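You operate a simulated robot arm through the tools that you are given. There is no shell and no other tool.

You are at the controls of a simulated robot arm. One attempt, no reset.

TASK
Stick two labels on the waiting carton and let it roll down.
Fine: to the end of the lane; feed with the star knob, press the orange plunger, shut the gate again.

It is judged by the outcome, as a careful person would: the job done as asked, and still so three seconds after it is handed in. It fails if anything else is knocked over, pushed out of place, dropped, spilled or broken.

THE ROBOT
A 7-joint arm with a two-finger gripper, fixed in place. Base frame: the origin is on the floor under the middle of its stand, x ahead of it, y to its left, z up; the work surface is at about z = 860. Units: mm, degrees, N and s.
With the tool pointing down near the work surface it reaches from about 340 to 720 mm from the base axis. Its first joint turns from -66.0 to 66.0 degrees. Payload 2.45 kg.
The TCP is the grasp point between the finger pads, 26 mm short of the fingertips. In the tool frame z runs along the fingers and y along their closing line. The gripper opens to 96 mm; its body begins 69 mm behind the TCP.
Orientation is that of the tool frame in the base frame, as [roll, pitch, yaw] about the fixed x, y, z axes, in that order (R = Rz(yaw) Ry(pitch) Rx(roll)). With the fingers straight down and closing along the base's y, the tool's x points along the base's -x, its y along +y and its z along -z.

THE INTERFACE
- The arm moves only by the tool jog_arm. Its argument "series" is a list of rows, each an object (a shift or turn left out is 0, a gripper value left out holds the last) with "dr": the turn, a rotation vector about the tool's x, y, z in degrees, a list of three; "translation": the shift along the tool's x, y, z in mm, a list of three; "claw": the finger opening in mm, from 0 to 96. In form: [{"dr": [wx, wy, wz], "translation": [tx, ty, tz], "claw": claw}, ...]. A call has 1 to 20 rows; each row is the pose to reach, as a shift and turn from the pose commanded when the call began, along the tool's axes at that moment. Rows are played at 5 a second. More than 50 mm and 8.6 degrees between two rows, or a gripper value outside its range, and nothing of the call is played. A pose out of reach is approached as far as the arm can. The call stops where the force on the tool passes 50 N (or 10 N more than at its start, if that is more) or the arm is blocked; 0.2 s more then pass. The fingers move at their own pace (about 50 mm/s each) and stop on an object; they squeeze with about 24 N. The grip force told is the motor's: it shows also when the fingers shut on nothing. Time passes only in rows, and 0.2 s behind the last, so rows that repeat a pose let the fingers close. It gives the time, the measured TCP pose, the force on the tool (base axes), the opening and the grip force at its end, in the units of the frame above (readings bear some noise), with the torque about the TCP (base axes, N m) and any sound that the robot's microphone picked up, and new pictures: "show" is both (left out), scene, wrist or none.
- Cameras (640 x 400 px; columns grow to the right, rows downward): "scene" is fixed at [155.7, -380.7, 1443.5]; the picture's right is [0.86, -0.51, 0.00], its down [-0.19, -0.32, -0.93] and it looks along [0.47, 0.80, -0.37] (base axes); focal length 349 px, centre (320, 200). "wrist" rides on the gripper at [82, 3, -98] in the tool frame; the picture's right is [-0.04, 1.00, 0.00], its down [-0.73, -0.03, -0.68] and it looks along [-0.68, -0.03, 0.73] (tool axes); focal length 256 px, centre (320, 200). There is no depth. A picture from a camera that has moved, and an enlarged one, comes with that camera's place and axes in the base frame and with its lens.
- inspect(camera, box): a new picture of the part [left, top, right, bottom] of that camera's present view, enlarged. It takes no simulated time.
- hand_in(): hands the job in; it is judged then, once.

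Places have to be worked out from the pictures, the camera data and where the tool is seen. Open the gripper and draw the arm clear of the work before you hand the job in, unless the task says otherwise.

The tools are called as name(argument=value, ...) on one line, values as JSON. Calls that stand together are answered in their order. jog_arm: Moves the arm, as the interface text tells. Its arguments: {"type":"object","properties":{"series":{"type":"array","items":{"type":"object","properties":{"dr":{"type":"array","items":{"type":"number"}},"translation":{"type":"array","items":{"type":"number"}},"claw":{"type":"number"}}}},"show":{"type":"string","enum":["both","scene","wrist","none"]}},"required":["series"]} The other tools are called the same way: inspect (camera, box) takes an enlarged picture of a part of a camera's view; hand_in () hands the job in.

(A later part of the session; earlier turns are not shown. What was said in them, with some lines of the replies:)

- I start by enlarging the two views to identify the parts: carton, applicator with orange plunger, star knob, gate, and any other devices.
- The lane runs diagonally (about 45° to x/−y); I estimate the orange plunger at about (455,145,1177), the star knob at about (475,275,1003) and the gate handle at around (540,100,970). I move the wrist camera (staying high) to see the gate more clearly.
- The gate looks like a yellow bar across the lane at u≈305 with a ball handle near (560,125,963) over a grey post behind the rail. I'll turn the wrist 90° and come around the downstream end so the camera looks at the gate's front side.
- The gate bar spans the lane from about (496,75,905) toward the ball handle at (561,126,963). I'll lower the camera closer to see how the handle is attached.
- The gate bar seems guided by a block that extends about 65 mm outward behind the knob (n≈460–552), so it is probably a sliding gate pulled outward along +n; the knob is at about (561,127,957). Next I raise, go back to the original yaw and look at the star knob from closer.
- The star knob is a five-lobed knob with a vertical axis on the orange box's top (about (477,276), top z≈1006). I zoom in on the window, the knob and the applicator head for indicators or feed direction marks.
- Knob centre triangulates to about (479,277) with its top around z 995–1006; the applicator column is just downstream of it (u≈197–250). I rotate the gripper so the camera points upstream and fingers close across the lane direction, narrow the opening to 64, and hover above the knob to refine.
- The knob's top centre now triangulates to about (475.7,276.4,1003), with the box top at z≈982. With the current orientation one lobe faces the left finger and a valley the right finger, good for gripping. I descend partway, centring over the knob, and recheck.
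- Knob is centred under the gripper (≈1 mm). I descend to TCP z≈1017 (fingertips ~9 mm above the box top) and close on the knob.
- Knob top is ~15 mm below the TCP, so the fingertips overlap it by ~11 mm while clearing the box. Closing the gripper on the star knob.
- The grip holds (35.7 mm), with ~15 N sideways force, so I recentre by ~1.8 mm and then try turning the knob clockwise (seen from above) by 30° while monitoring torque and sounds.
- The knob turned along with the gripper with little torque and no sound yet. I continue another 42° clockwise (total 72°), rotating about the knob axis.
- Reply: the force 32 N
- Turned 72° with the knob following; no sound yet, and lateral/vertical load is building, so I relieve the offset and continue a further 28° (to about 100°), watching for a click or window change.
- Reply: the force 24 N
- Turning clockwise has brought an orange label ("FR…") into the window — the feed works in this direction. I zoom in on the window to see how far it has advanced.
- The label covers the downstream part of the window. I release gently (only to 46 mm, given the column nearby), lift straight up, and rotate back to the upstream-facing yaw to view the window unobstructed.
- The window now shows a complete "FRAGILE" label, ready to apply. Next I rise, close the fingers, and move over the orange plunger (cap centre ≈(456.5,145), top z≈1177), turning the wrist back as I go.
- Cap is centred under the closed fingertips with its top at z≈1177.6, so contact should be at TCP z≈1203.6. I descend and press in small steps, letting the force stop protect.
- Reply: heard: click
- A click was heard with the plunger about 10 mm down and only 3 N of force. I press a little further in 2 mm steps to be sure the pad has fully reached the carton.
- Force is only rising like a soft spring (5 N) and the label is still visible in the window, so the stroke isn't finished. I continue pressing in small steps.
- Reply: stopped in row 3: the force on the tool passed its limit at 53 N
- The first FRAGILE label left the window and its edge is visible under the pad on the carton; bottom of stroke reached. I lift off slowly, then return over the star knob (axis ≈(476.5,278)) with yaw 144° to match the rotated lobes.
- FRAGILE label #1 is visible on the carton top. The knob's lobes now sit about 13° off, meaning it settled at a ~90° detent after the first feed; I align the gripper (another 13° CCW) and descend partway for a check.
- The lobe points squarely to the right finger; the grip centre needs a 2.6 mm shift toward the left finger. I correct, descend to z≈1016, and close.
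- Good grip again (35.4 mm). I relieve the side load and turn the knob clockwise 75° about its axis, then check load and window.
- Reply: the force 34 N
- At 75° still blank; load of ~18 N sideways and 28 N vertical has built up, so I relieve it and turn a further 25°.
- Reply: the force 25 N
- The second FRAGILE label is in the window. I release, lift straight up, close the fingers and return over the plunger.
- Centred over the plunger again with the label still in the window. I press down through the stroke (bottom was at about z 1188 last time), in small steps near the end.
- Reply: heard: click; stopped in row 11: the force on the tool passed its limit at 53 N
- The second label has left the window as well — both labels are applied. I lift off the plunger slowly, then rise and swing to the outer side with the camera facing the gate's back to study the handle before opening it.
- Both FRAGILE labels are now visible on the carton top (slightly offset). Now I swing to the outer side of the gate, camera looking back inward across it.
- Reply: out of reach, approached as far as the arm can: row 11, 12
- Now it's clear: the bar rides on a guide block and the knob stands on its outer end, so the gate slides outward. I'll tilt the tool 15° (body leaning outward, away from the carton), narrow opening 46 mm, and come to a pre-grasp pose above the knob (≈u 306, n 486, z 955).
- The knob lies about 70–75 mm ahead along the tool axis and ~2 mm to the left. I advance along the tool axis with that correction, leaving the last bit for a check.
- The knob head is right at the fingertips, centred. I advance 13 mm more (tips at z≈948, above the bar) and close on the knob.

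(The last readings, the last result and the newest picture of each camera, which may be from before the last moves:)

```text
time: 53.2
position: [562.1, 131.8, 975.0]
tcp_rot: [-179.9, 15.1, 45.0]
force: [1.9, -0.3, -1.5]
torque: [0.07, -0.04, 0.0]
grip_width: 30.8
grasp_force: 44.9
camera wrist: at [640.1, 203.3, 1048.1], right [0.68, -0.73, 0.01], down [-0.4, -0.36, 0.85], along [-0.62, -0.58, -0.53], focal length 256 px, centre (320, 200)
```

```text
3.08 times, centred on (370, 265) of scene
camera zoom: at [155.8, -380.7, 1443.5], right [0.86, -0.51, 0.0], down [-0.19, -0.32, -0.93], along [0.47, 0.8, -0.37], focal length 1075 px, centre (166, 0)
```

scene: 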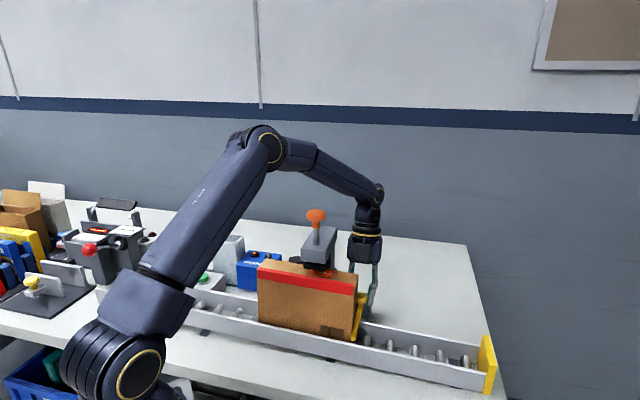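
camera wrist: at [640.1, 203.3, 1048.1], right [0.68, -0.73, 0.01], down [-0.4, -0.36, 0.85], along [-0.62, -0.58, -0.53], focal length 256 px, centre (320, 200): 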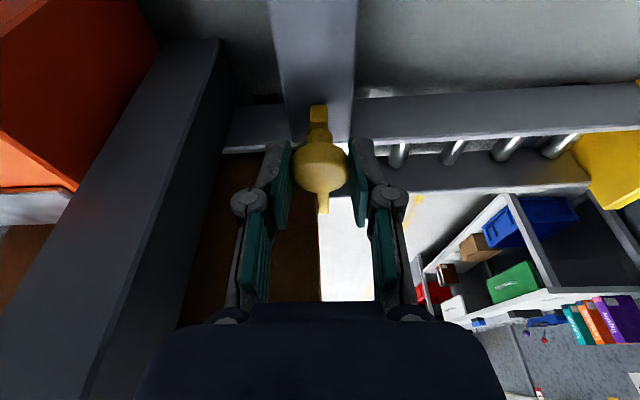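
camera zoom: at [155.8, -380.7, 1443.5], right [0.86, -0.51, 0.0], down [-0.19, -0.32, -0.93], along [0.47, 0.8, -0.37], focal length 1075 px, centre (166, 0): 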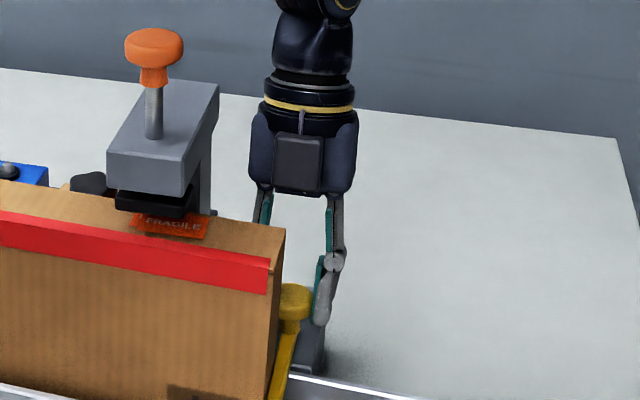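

Knob is gripped (30.8 mm) with negligible load. I pull it outward (+n, horizontally) 12 mm as a test and read the force.

jog_arm(series=[{"translation": [2.9, 0, -0.78]}, {"translation": [5.8, 0, -1.55]}, {"translation": [8.7, 0, -2.33]}, {"translation": [11.6, 0, -3.1]}], show="both")

inspect(camera="wrist", box=[220, 80, 420, 240])

```text
time: 54.2
position: [571.8, 141.1, 973.7]
tcp_rot: [-179.9, 15.0, 45.0]
force: [0.9, -0.9, 11.7]
torque: [-0.18, 0.06, -0.03]
grip_width: 30.9
grasp_force: 45.5
camera wrist: at [649.5, 212.7, 1048.2], right [0.68, -0.73, 0.01], down [-0.4, -0.36, 0.85], along [-0.62, -0.58, -0.53], focal length 256 px, centre (320, 200)
```

scene: 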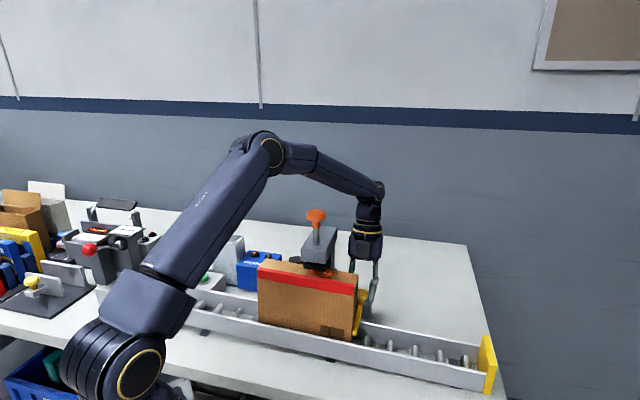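
wrist: 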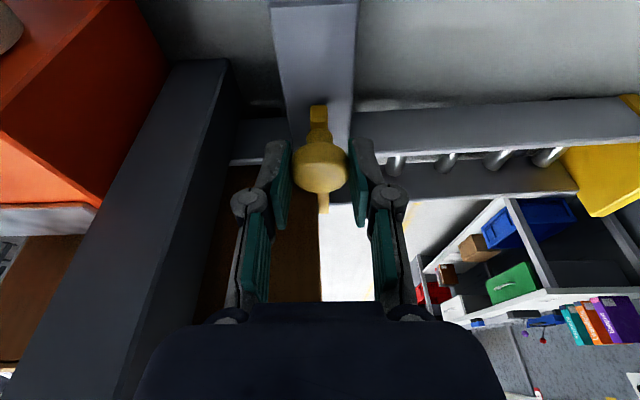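

```text
2.50 times, centred on (320, 160) of wrist
camera zoom: at [649.5, 212.7, 1048.2], right [0.68, -0.73, 0.01], down [-0.4, -0.36, 0.85], along [-0.62, -0.58, -0.53], focal length 640 px, centre (320, 300)
```

zoom: 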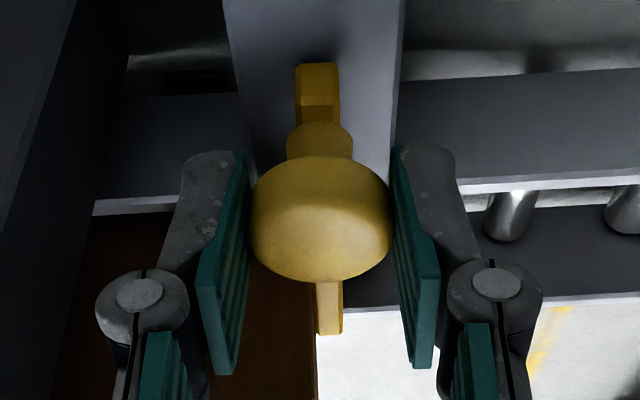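

The gate slides outward easily. I raise ~1 mm to relieve the vertical load and pull it the rest of the way out (another ~62 mm).

jog_arm(series=[{"translation": [6, 0, -2.6]}, {"translation": [14.5, 0, -4.9]}, {"translation": [24.2, 0, -7.5]}, {"translation": [33.8, 0, -10.1]}, {"translation": [43.5, 0, -12.7]}, {"translation": [53.1, 0, -15.2]}, {"translation": [59.9, 0, -17.1]}, {"translation": [59.9, 0, -17.1]}], show="both")

inspect(camera="scene", box=[300, 200, 520, 400])

```text
time: 56.0
position: [612.2, 180.6, 974.1]
tcp_rot: [-179.7, 15.7, 44.9]
force: [-25.8, -15.3, 0.8]
torque: [-0.34, 0.78, -0.06]
grip_width: 30.8
grasp_force: 45.2
camera wrist: at [690.9, 253.2, 1047.0], right [0.68, -0.74, 0.01], down [-0.39, -0.35, 0.85], along [-0.62, -0.58, -0.52], focal length 256 px, centre (320, 200)
```

scene: 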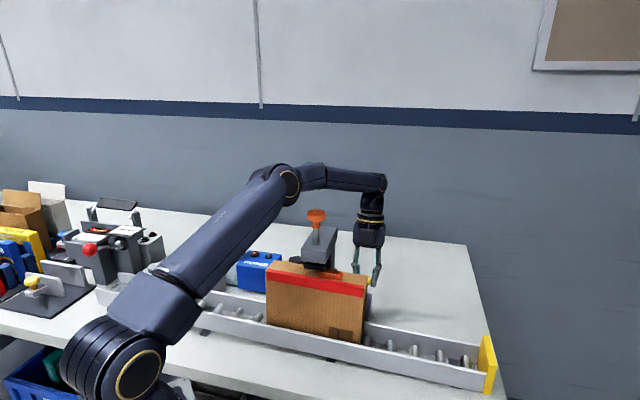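
wrist: 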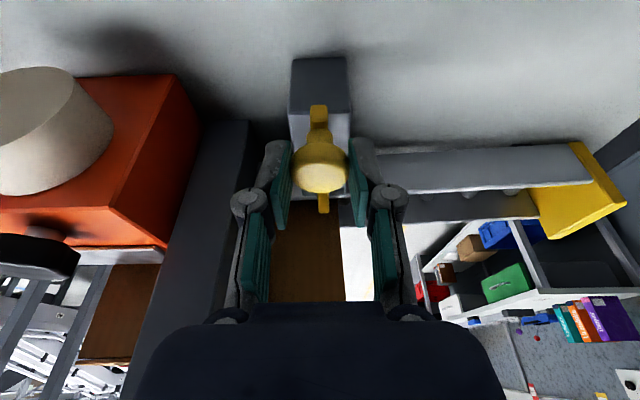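

```text
2.00 times, centred on (410, 300) of scene
camera zoom: at [154.9, -381.1, 1443.5], right [0.86, -0.51, 0.0], down [-0.18, -0.32, -0.93], along [0.47, 0.8, -0.37], focal length 698 px, centre (140, 0)
```

zoom: 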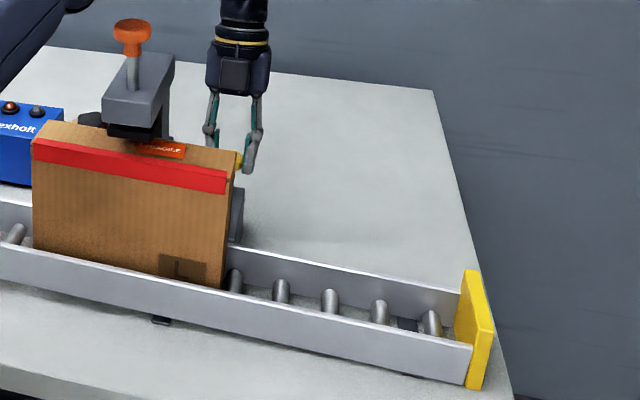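

The gate hit its end stop (≈30 N) and the carton has started rolling. I ease off 3 mm and hold while the carton rolls down.

jog_arm(series=[{"translation": [-1.5, 0, 0.4]}, {"translation": [-2.9, 0, 0.8]}, {"translation": [-2.9, 0, 0.8]}, {"translation": [-2.9, 0, 0.8]}, {"translation": [-2.9, 0, 0.8]}, {"translation": [-2.9, 0, 0.8]}, {"translation": [-2.9, 0, 0.8]}, {"translation": [-2.9, 0, 0.8]}], show="both")

inspect(camera="scene", box=[300, 200, 520, 400])

```text
time: 57.8
position: [612.3, 181.6, 974.0]
tcp_rot: [-179.8, 15.2, 44.9]
force: [-13.8, -17.9, -11.3]
torque: [-0.4, 0.37, -0.03]
grip_width: 30.8
grasp_force: 45.2
camera wrist: at [690.4, 253.1, 1047.7], right [0.68, -0.73, 0.01], down [-0.39, -0.35, 0.85], along [-0.62, -0.58, -0.53], focal length 256 px, centre (320, 200)
```

scene: 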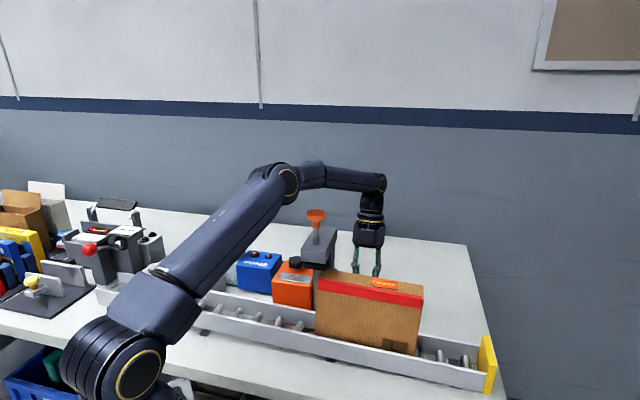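
wrist: 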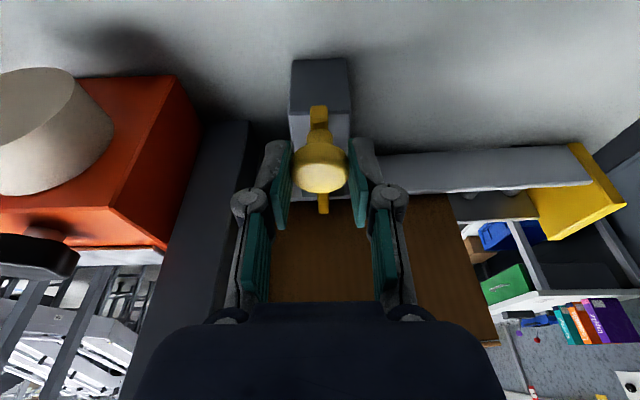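

```text
2.00 times, centred on (410, 300) of scene
camera zoom: at [155.5, -381.1, 1443.4], right [0.86, -0.51, 0.0], down [-0.19, -0.32, -0.93], along [0.47, 0.8, -0.37], focal length 698 px, centre (140, 0)
```

zoom: 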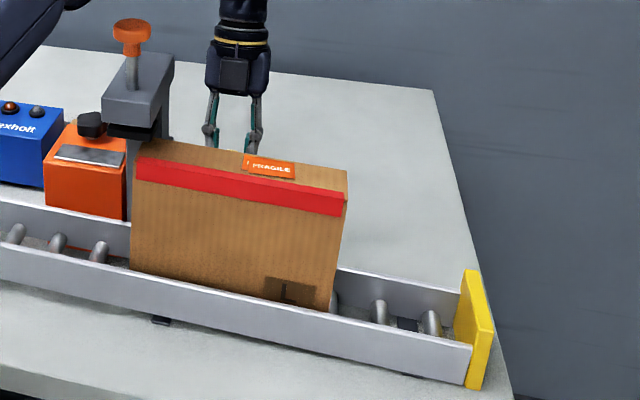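

The carton is rolling past with both labels on top. I keep holding the gate open until it reaches the end of the lane.

jog_arm(series=[{"translation": [-1, 0, 0]}, {"translation": [-1, 0, 0]}, {"translation": [-1, 0, 0]}, {"translation": [-1, 0, 0]}, {"translation": [-1, 0, 0]}, {"translation": [-1, 0, 0]}, {"translation": [-1, 0, 0]}, {"translation": [-1, 0, 0]}, {"translation": [-1, 0, 0]}, {"translation": [-1, 0, 0]}], show="both")

inspect(camera="scene", box=[300, 200, 520, 400])

```text
time: 60.0
position: [612.7, 181.7, 974.8]
tcp_rot: [-179.9, 15.2, 45.1]
force: [-7.8, -15.3, -19.5]
torque: [-0.16, 0.03, 0.01]
grip_width: 30.7
grasp_force: 45.2
camera wrist: at [690.3, 253.2, 1048.0], right [0.68, -0.73, 0.01], down [-0.39, -0.36, 0.85], along [-0.62, -0.58, -0.53], focal length 256 px, centre (320, 200)
```

scene: 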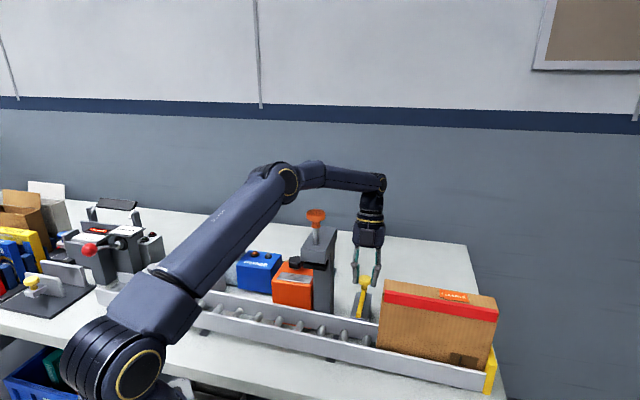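
wrist: 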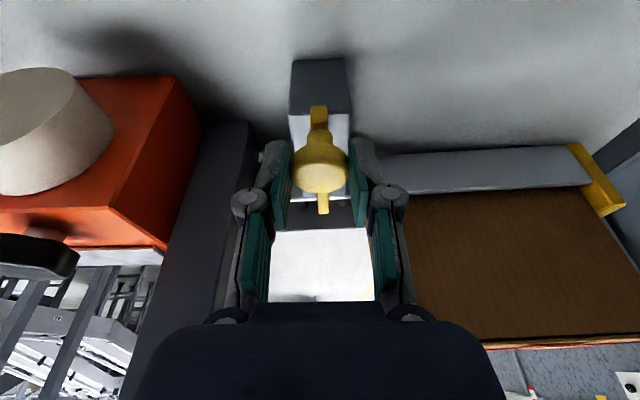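

```text
2.00 times, centred on (410, 300) of scene
camera zoom: at [155.9, -381.0, 1443.4], right [0.86, -0.51, 0.0], down [-0.19, -0.32, -0.93], along [0.47, 0.8, -0.37], focal length 698 px, centre (140, 0)
```

zoom: 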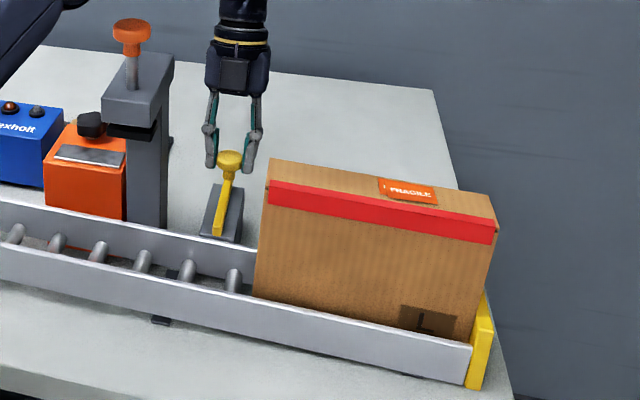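

The carton has rolled to the end of the lane against the yellow stop, with both labels on it. Now I push the gate back in ~70 mm to shut it.

jog_arm(series=[{"translation": [-6, 0, 2.4]}, {"translation": [-14.5, 0, 4.7]}, {"translation": [-24.2, 0, 7.3]}, {"translation": [-33.8, 0, 9.9]}, {"translation": [-43.5, 0, 12.5]}, {"translation": [-53.1, 0, 15]}, {"translation": [-60.9, 0, 17.1]}, {"translation": [-65, 0, 18.2]}, {"translation": [-67.6, 0, 18.9]}, {"translation": [-67.6, 0, 18.9]}], show="both")

inspect(camera="scene", box=[300, 200, 520, 400])

inspect(camera="wrist", box=[220, 80, 420, 240])

```text
time: 62.2
position: [562.8, 130.8, 974.7]
tcp_rot: [-180.0, 15.1, 45.0]
force: [10.8, -1.4, -13.2]
torque: [-0.44, 0.15, 0.03]
grip_width: 31.0
grasp_force: 44.8
camera wrist: at [640.4, 203.7, 1048.7], right [0.68, -0.73, 0.01], down [-0.4, -0.36, 0.85], along [-0.62, -0.58, -0.53], focal length 256 px, centre (320, 200)
```

scene: 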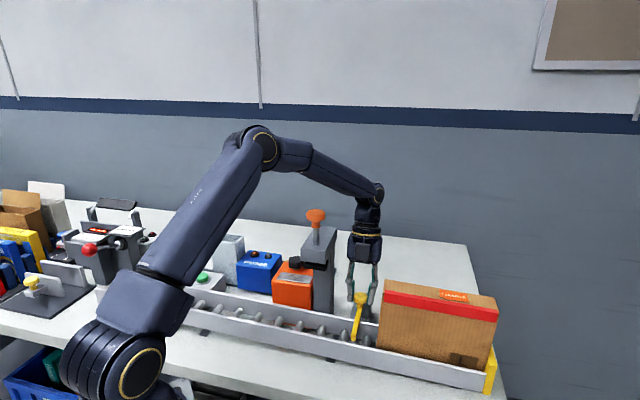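
wrist: 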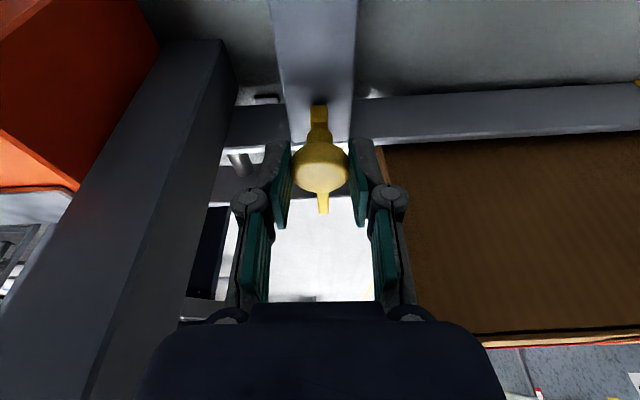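

```text
2.00 times, centred on (410, 300) of scene
camera zoom: at [156.3, -380.6, 1443.5], right [0.86, -0.51, 0.0], down [-0.19, -0.32, -0.93], along [0.47, 0.8, -0.37], focal length 698 px, centre (140, 0)
```

zoom: 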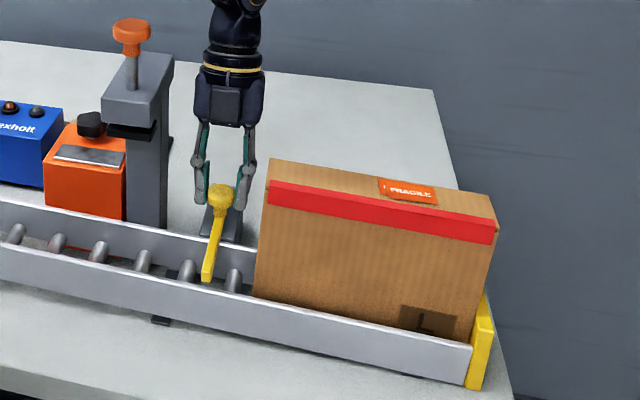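

```text
2.50 times, centred on (320, 160) of wrist
camera zoom: at [640.4, 203.7, 1048.7], right [0.68, -0.73, 0.01], down [-0.4, -0.36, 0.85], along [-0.62, -0.58, -0.53], focal length 640 px, centre (320, 300)
```

zoom: 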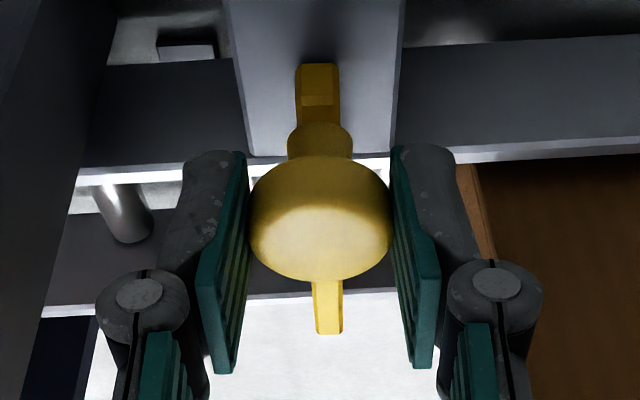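

The gate is back to within ~1 mm of where it started. I nudge it 2 mm further inward to make sure it is fully at its shut stop.

jog_arm(series=[{"translation": [-1, 0, 0.8]}, {"translation": [-2, 0, 1.5]}, {"translation": [-2, 0, 1.5]}], show="both")

inspect(camera="scene", box=[340, 240, 420, 320])

```text
time: 63.0
position: [563.7, 132.2, 974.4]
tcp_rot: [-179.9, 14.6, 45.2]
force: [18.7, 15.9, 11.9]
torque: [0.08, -0.1, 0.09]
grip_width: 31.1
grasp_force: 45.1
camera wrist: at [639.5, 203.2, 1049.6], right [0.68, -0.73, 0.01], down [-0.4, -0.36, 0.84], along [-0.61, -0.58, -0.54], focal length 256 px, centre (320, 200)
```

scene: 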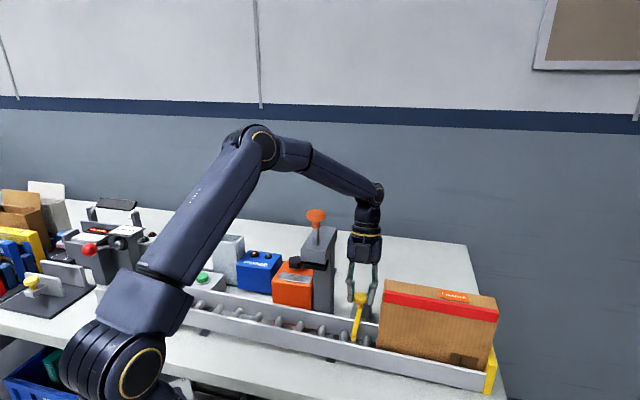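
wrist: 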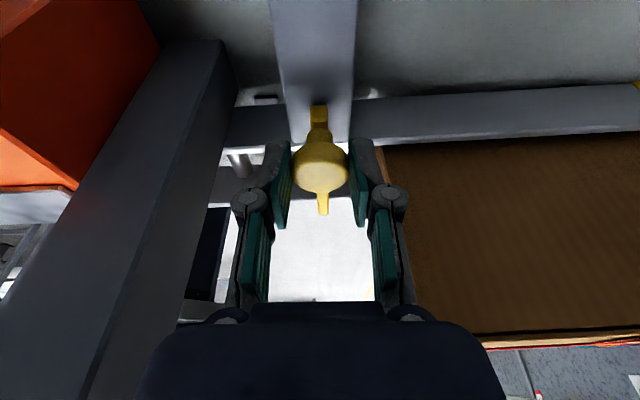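

```text
5.00 times, centred on (380, 280) of scene
camera zoom: at [156.0, -380.3, 1443.6], right [0.86, -0.51, 0.0], down [-0.19, -0.32, -0.93], along [0.47, 0.8, -0.37], focal length 1746 px, centre (20, -200)
```

zoom: 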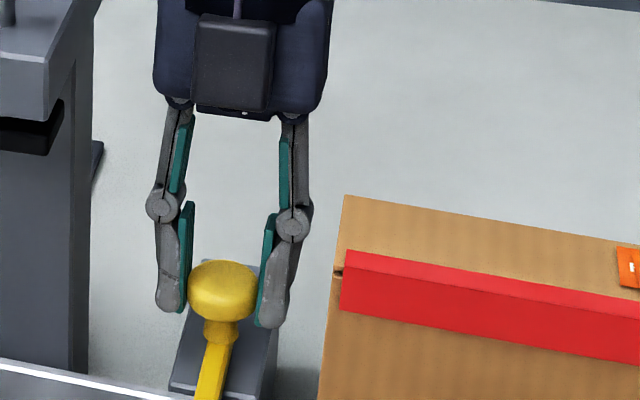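

Resistance of ~24 N with no further movement confirms the gate is fully shut. I relax the push, open the fingers, and back out along the tool axis.

jog_arm(series=[{"translation": [2, 0, -1]}, {"translation": [2, 0, -1], "claw": 38}, {"translation": [2, 0, -1], "claw": 46}, {"translation": [2, 0, -1], "claw": 46}, {"translation": [2, 0, -12]}, {"translation": [2, 0, -30]}, {"translation": [2, 0, -60]}, {"translation": [2, 0, -100]}, {"translation": [2, 0, -140]}, {"translation": [2, 0, -140]}], show="both")

inspect(camera="scene", box=[300, 200, 520, 400])

inspect(camera="wrist", box=[200, 20, 440, 200])

```text
time: 65.2
position: [589.9, 154.0, 1107.0]
tcp_rot: [-179.9, 15.1, 45.0]
force: [-0.2, -0.8, -0.1]
torque: [-0.01, 0.0, -0.02]
grip_width: 45.7
grasp_force: 0.0
camera wrist: at [667.7, 225.6, 1181.5], right [0.68, -0.73, 0.01], down [-0.4, -0.36, 0.85], along [-0.62, -0.58, -0.53], focal length 256 px, centre (320, 200)
```

scene: 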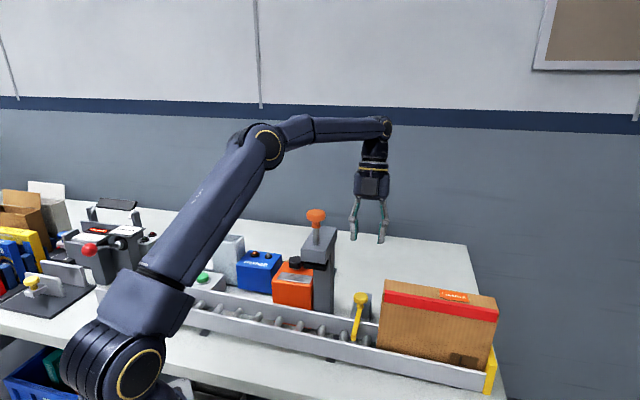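
wrist: 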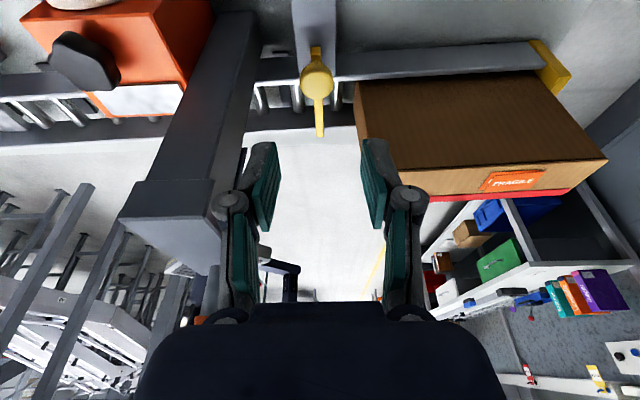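

```text
2.00 times, centred on (410, 300) of scene
camera zoom: at [155.7, -380.7, 1443.5], right [0.86, -0.51, 0.0], down [-0.19, -0.32, -0.93], along [0.47, 0.8, -0.37], focal length 698 px, centre (140, 0)
```

zoom: 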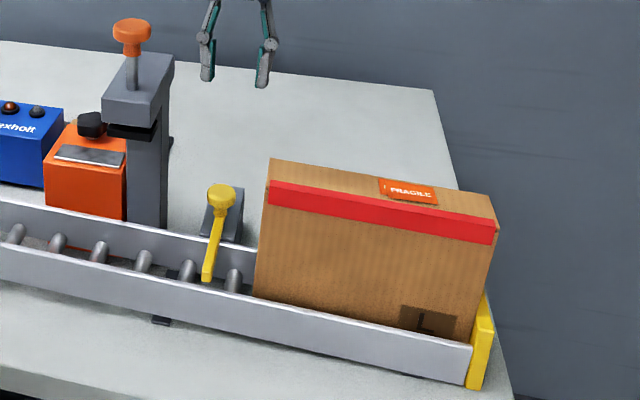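

```text
2.22 times, centred on (320, 110) of wrist
camera zoom: at [667.7, 225.6, 1181.5], right [0.68, -0.73, 0.01], down [-0.4, -0.36, 0.85], along [-0.62, -0.58, -0.53], focal length 569 px, centre (320, 400)
```

zoom: 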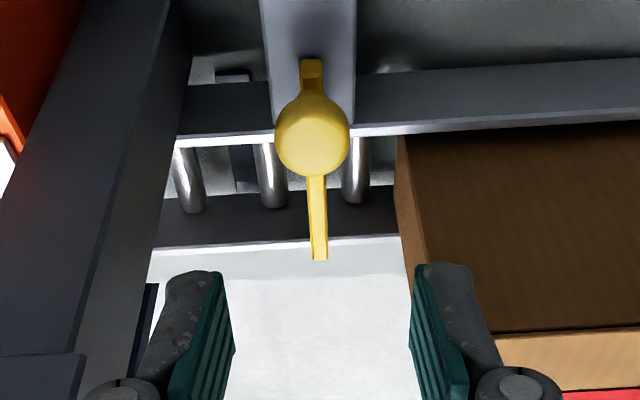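

Gate is shut across the lane and the carton rests at the end. I zoom in on the labels to confirm there are two, before drawing the arm clear.

inspect(camera="scene", box=[410, 270, 490, 320])

inspect(camera="wrist", box=[460, 150, 580, 210])

inspect(camera="scene", box=[180, 200, 350, 350])

```text
8.00 times, centred on (450, 295) of scene
camera zoom: at [155.7, -380.7, 1443.5], right [0.86, -0.51, 0.0], down [-0.19, -0.32, -0.93], along [0.47, 0.8, -0.37], focal length 2794 px, centre (-720, -560)
```

zoom: 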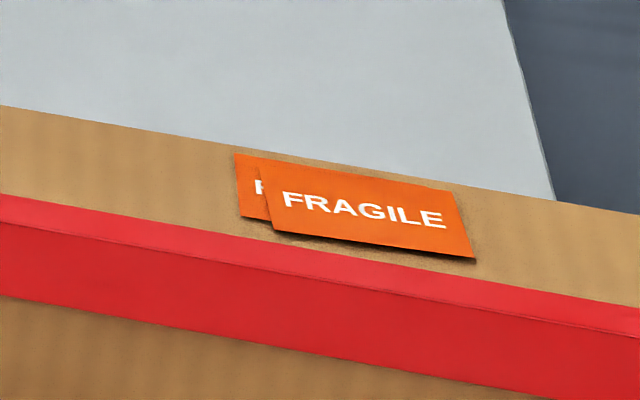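

```text
5.33 times, centred on (520, 180) of wrist
camera zoom: at [667.7, 225.6, 1181.5], right [0.68, -0.73, 0.01], down [-0.4, -0.36, 0.85], along [-0.62, -0.58, -0.53], focal length 1365 px, centre (-747, 307)
```

zoom: 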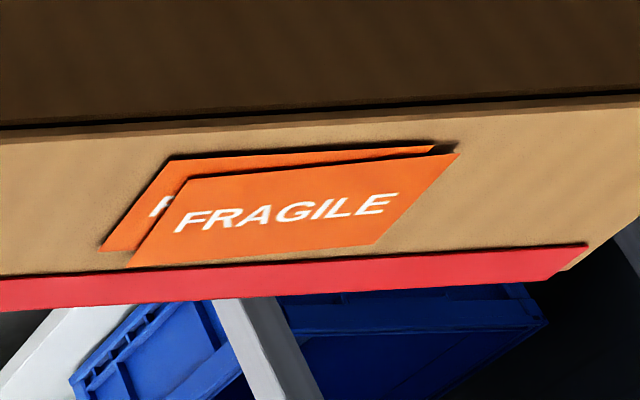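

```text
2.67 times, centred on (265, 275) of scene
camera zoom: at [155.7, -380.7, 1443.5], right [0.86, -0.51, 0.0], down [-0.19, -0.32, -0.93], along [0.47, 0.8, -0.37], focal length 931 px, centre (467, 0)
```

zoom: 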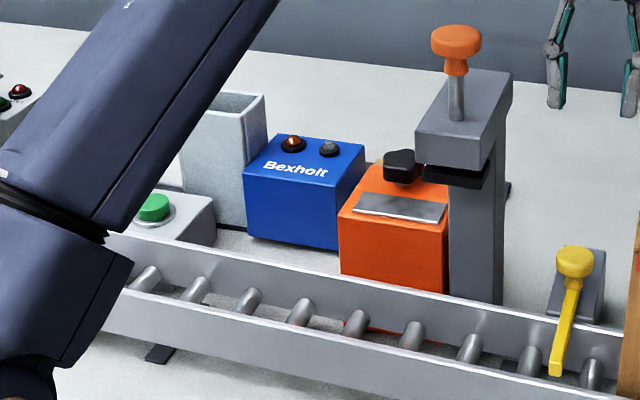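

Two FRAGILE labels are confirmed on the carton, gate is shut, plunger is up. I now raise and untilt the arm, move it clear above the work, and open the gripper.

jog_arm(series=[{"translation": [-4.6, 0, -17], "dr": [0, 5, 0]}, {"translation": [-9.1, 0, -34], "dr": [0, 10, 0]}, {"translation": [-13.7, 0, -51.2], "dr": [0, 15, 0]}, {"translation": [-34, 2.4, -63], "dr": [0, 15, 0]}, {"translation": [-54.2, 4.7, -74.9], "dr": [0, 15, 0]}, {"translation": [-74.5, 7, -86.7], "dr": [0, 15, 0]}, {"translation": [-94.7, 9.4, -98.5], "dr": [0, 15, 0]}, {"translation": [-115, 11.8, -110.4], "dr": [0, 15, 0]}, {"translation": [-135.2, 14.1, -122.2], "dr": [0, 15, 0], "claw": 70}, {"translation": [-135.2, 14.1, -122.2], "dr": [0, 15, 0], "claw": 90}, {"translation": [-135.2, 14.1, -122.2], "dr": [0, 15, 0], "claw": 90}], show="both")

inspect(camera="scene", box=[300, 200, 520, 400])

```text
time: 67.6
position: [530.8, 77.2, 1262.1]
tcp_rot: [-180.0, 0.1, 44.9]
force: [0.5, -0.2, -0.5]
torque: [0.0, -0.04, 0.01]
grip_width: 90.1
grasp_force: 0.0
camera wrist: at [592.4, 132.4, 1361.0], right [0.68, -0.73, 0.0], down [-0.54, -0.5, 0.68], along [-0.5, -0.46, -0.73], focal length 256 px, centre (320, 200)
```

scene: 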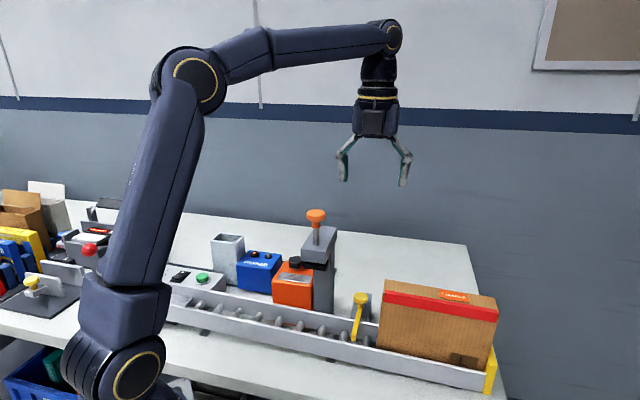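
wrist: 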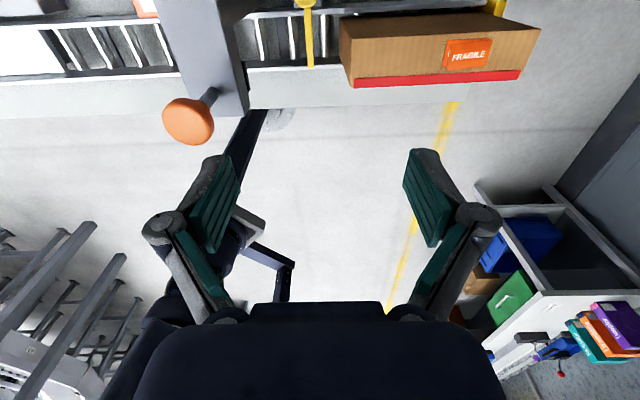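

```text
2.00 times, centred on (410, 300) of scene
camera zoom: at [155.7, -380.7, 1443.5], right [0.86, -0.51, 0.0], down [-0.19, -0.32, -0.93], along [0.47, 0.8, -0.37], focal length 698 px, centre (140, 0)
```

zoom: 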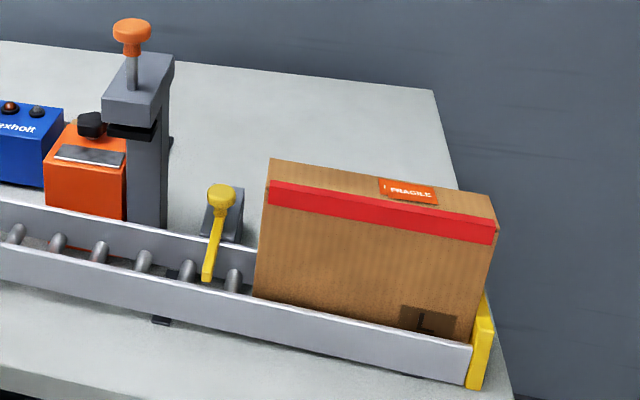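

Everything is as asked: two labels are on the carton, the carton rests at the end of the lane, the gate is shut, the gripper is open and the arm is clear. I hand the job in.

hand_in()

```text
The job is handed in.
```

The carton has two FRAGILE labels on its top and has rolled to the end of the lane, where it rests against the yellow stop. The job has been handed in; no verdict has come back yet.

- **Labels:** I fed each label with the star knob (a clockwise turn of about 90–100°) and pressed the orange plunger to the bottom of its stroke. The second label overlaps the first with a slight offset, because the carton stayed in the same spot for both presses.
- **Gate:** I slid it out to release the carton, then pushed it back in until it stopped against about 24 N. It is shut across the lane again.
- **Everything else:** In the last pictures nothing else looks moved or knocked over. The gripper is open and the arm is raised clear of the work.
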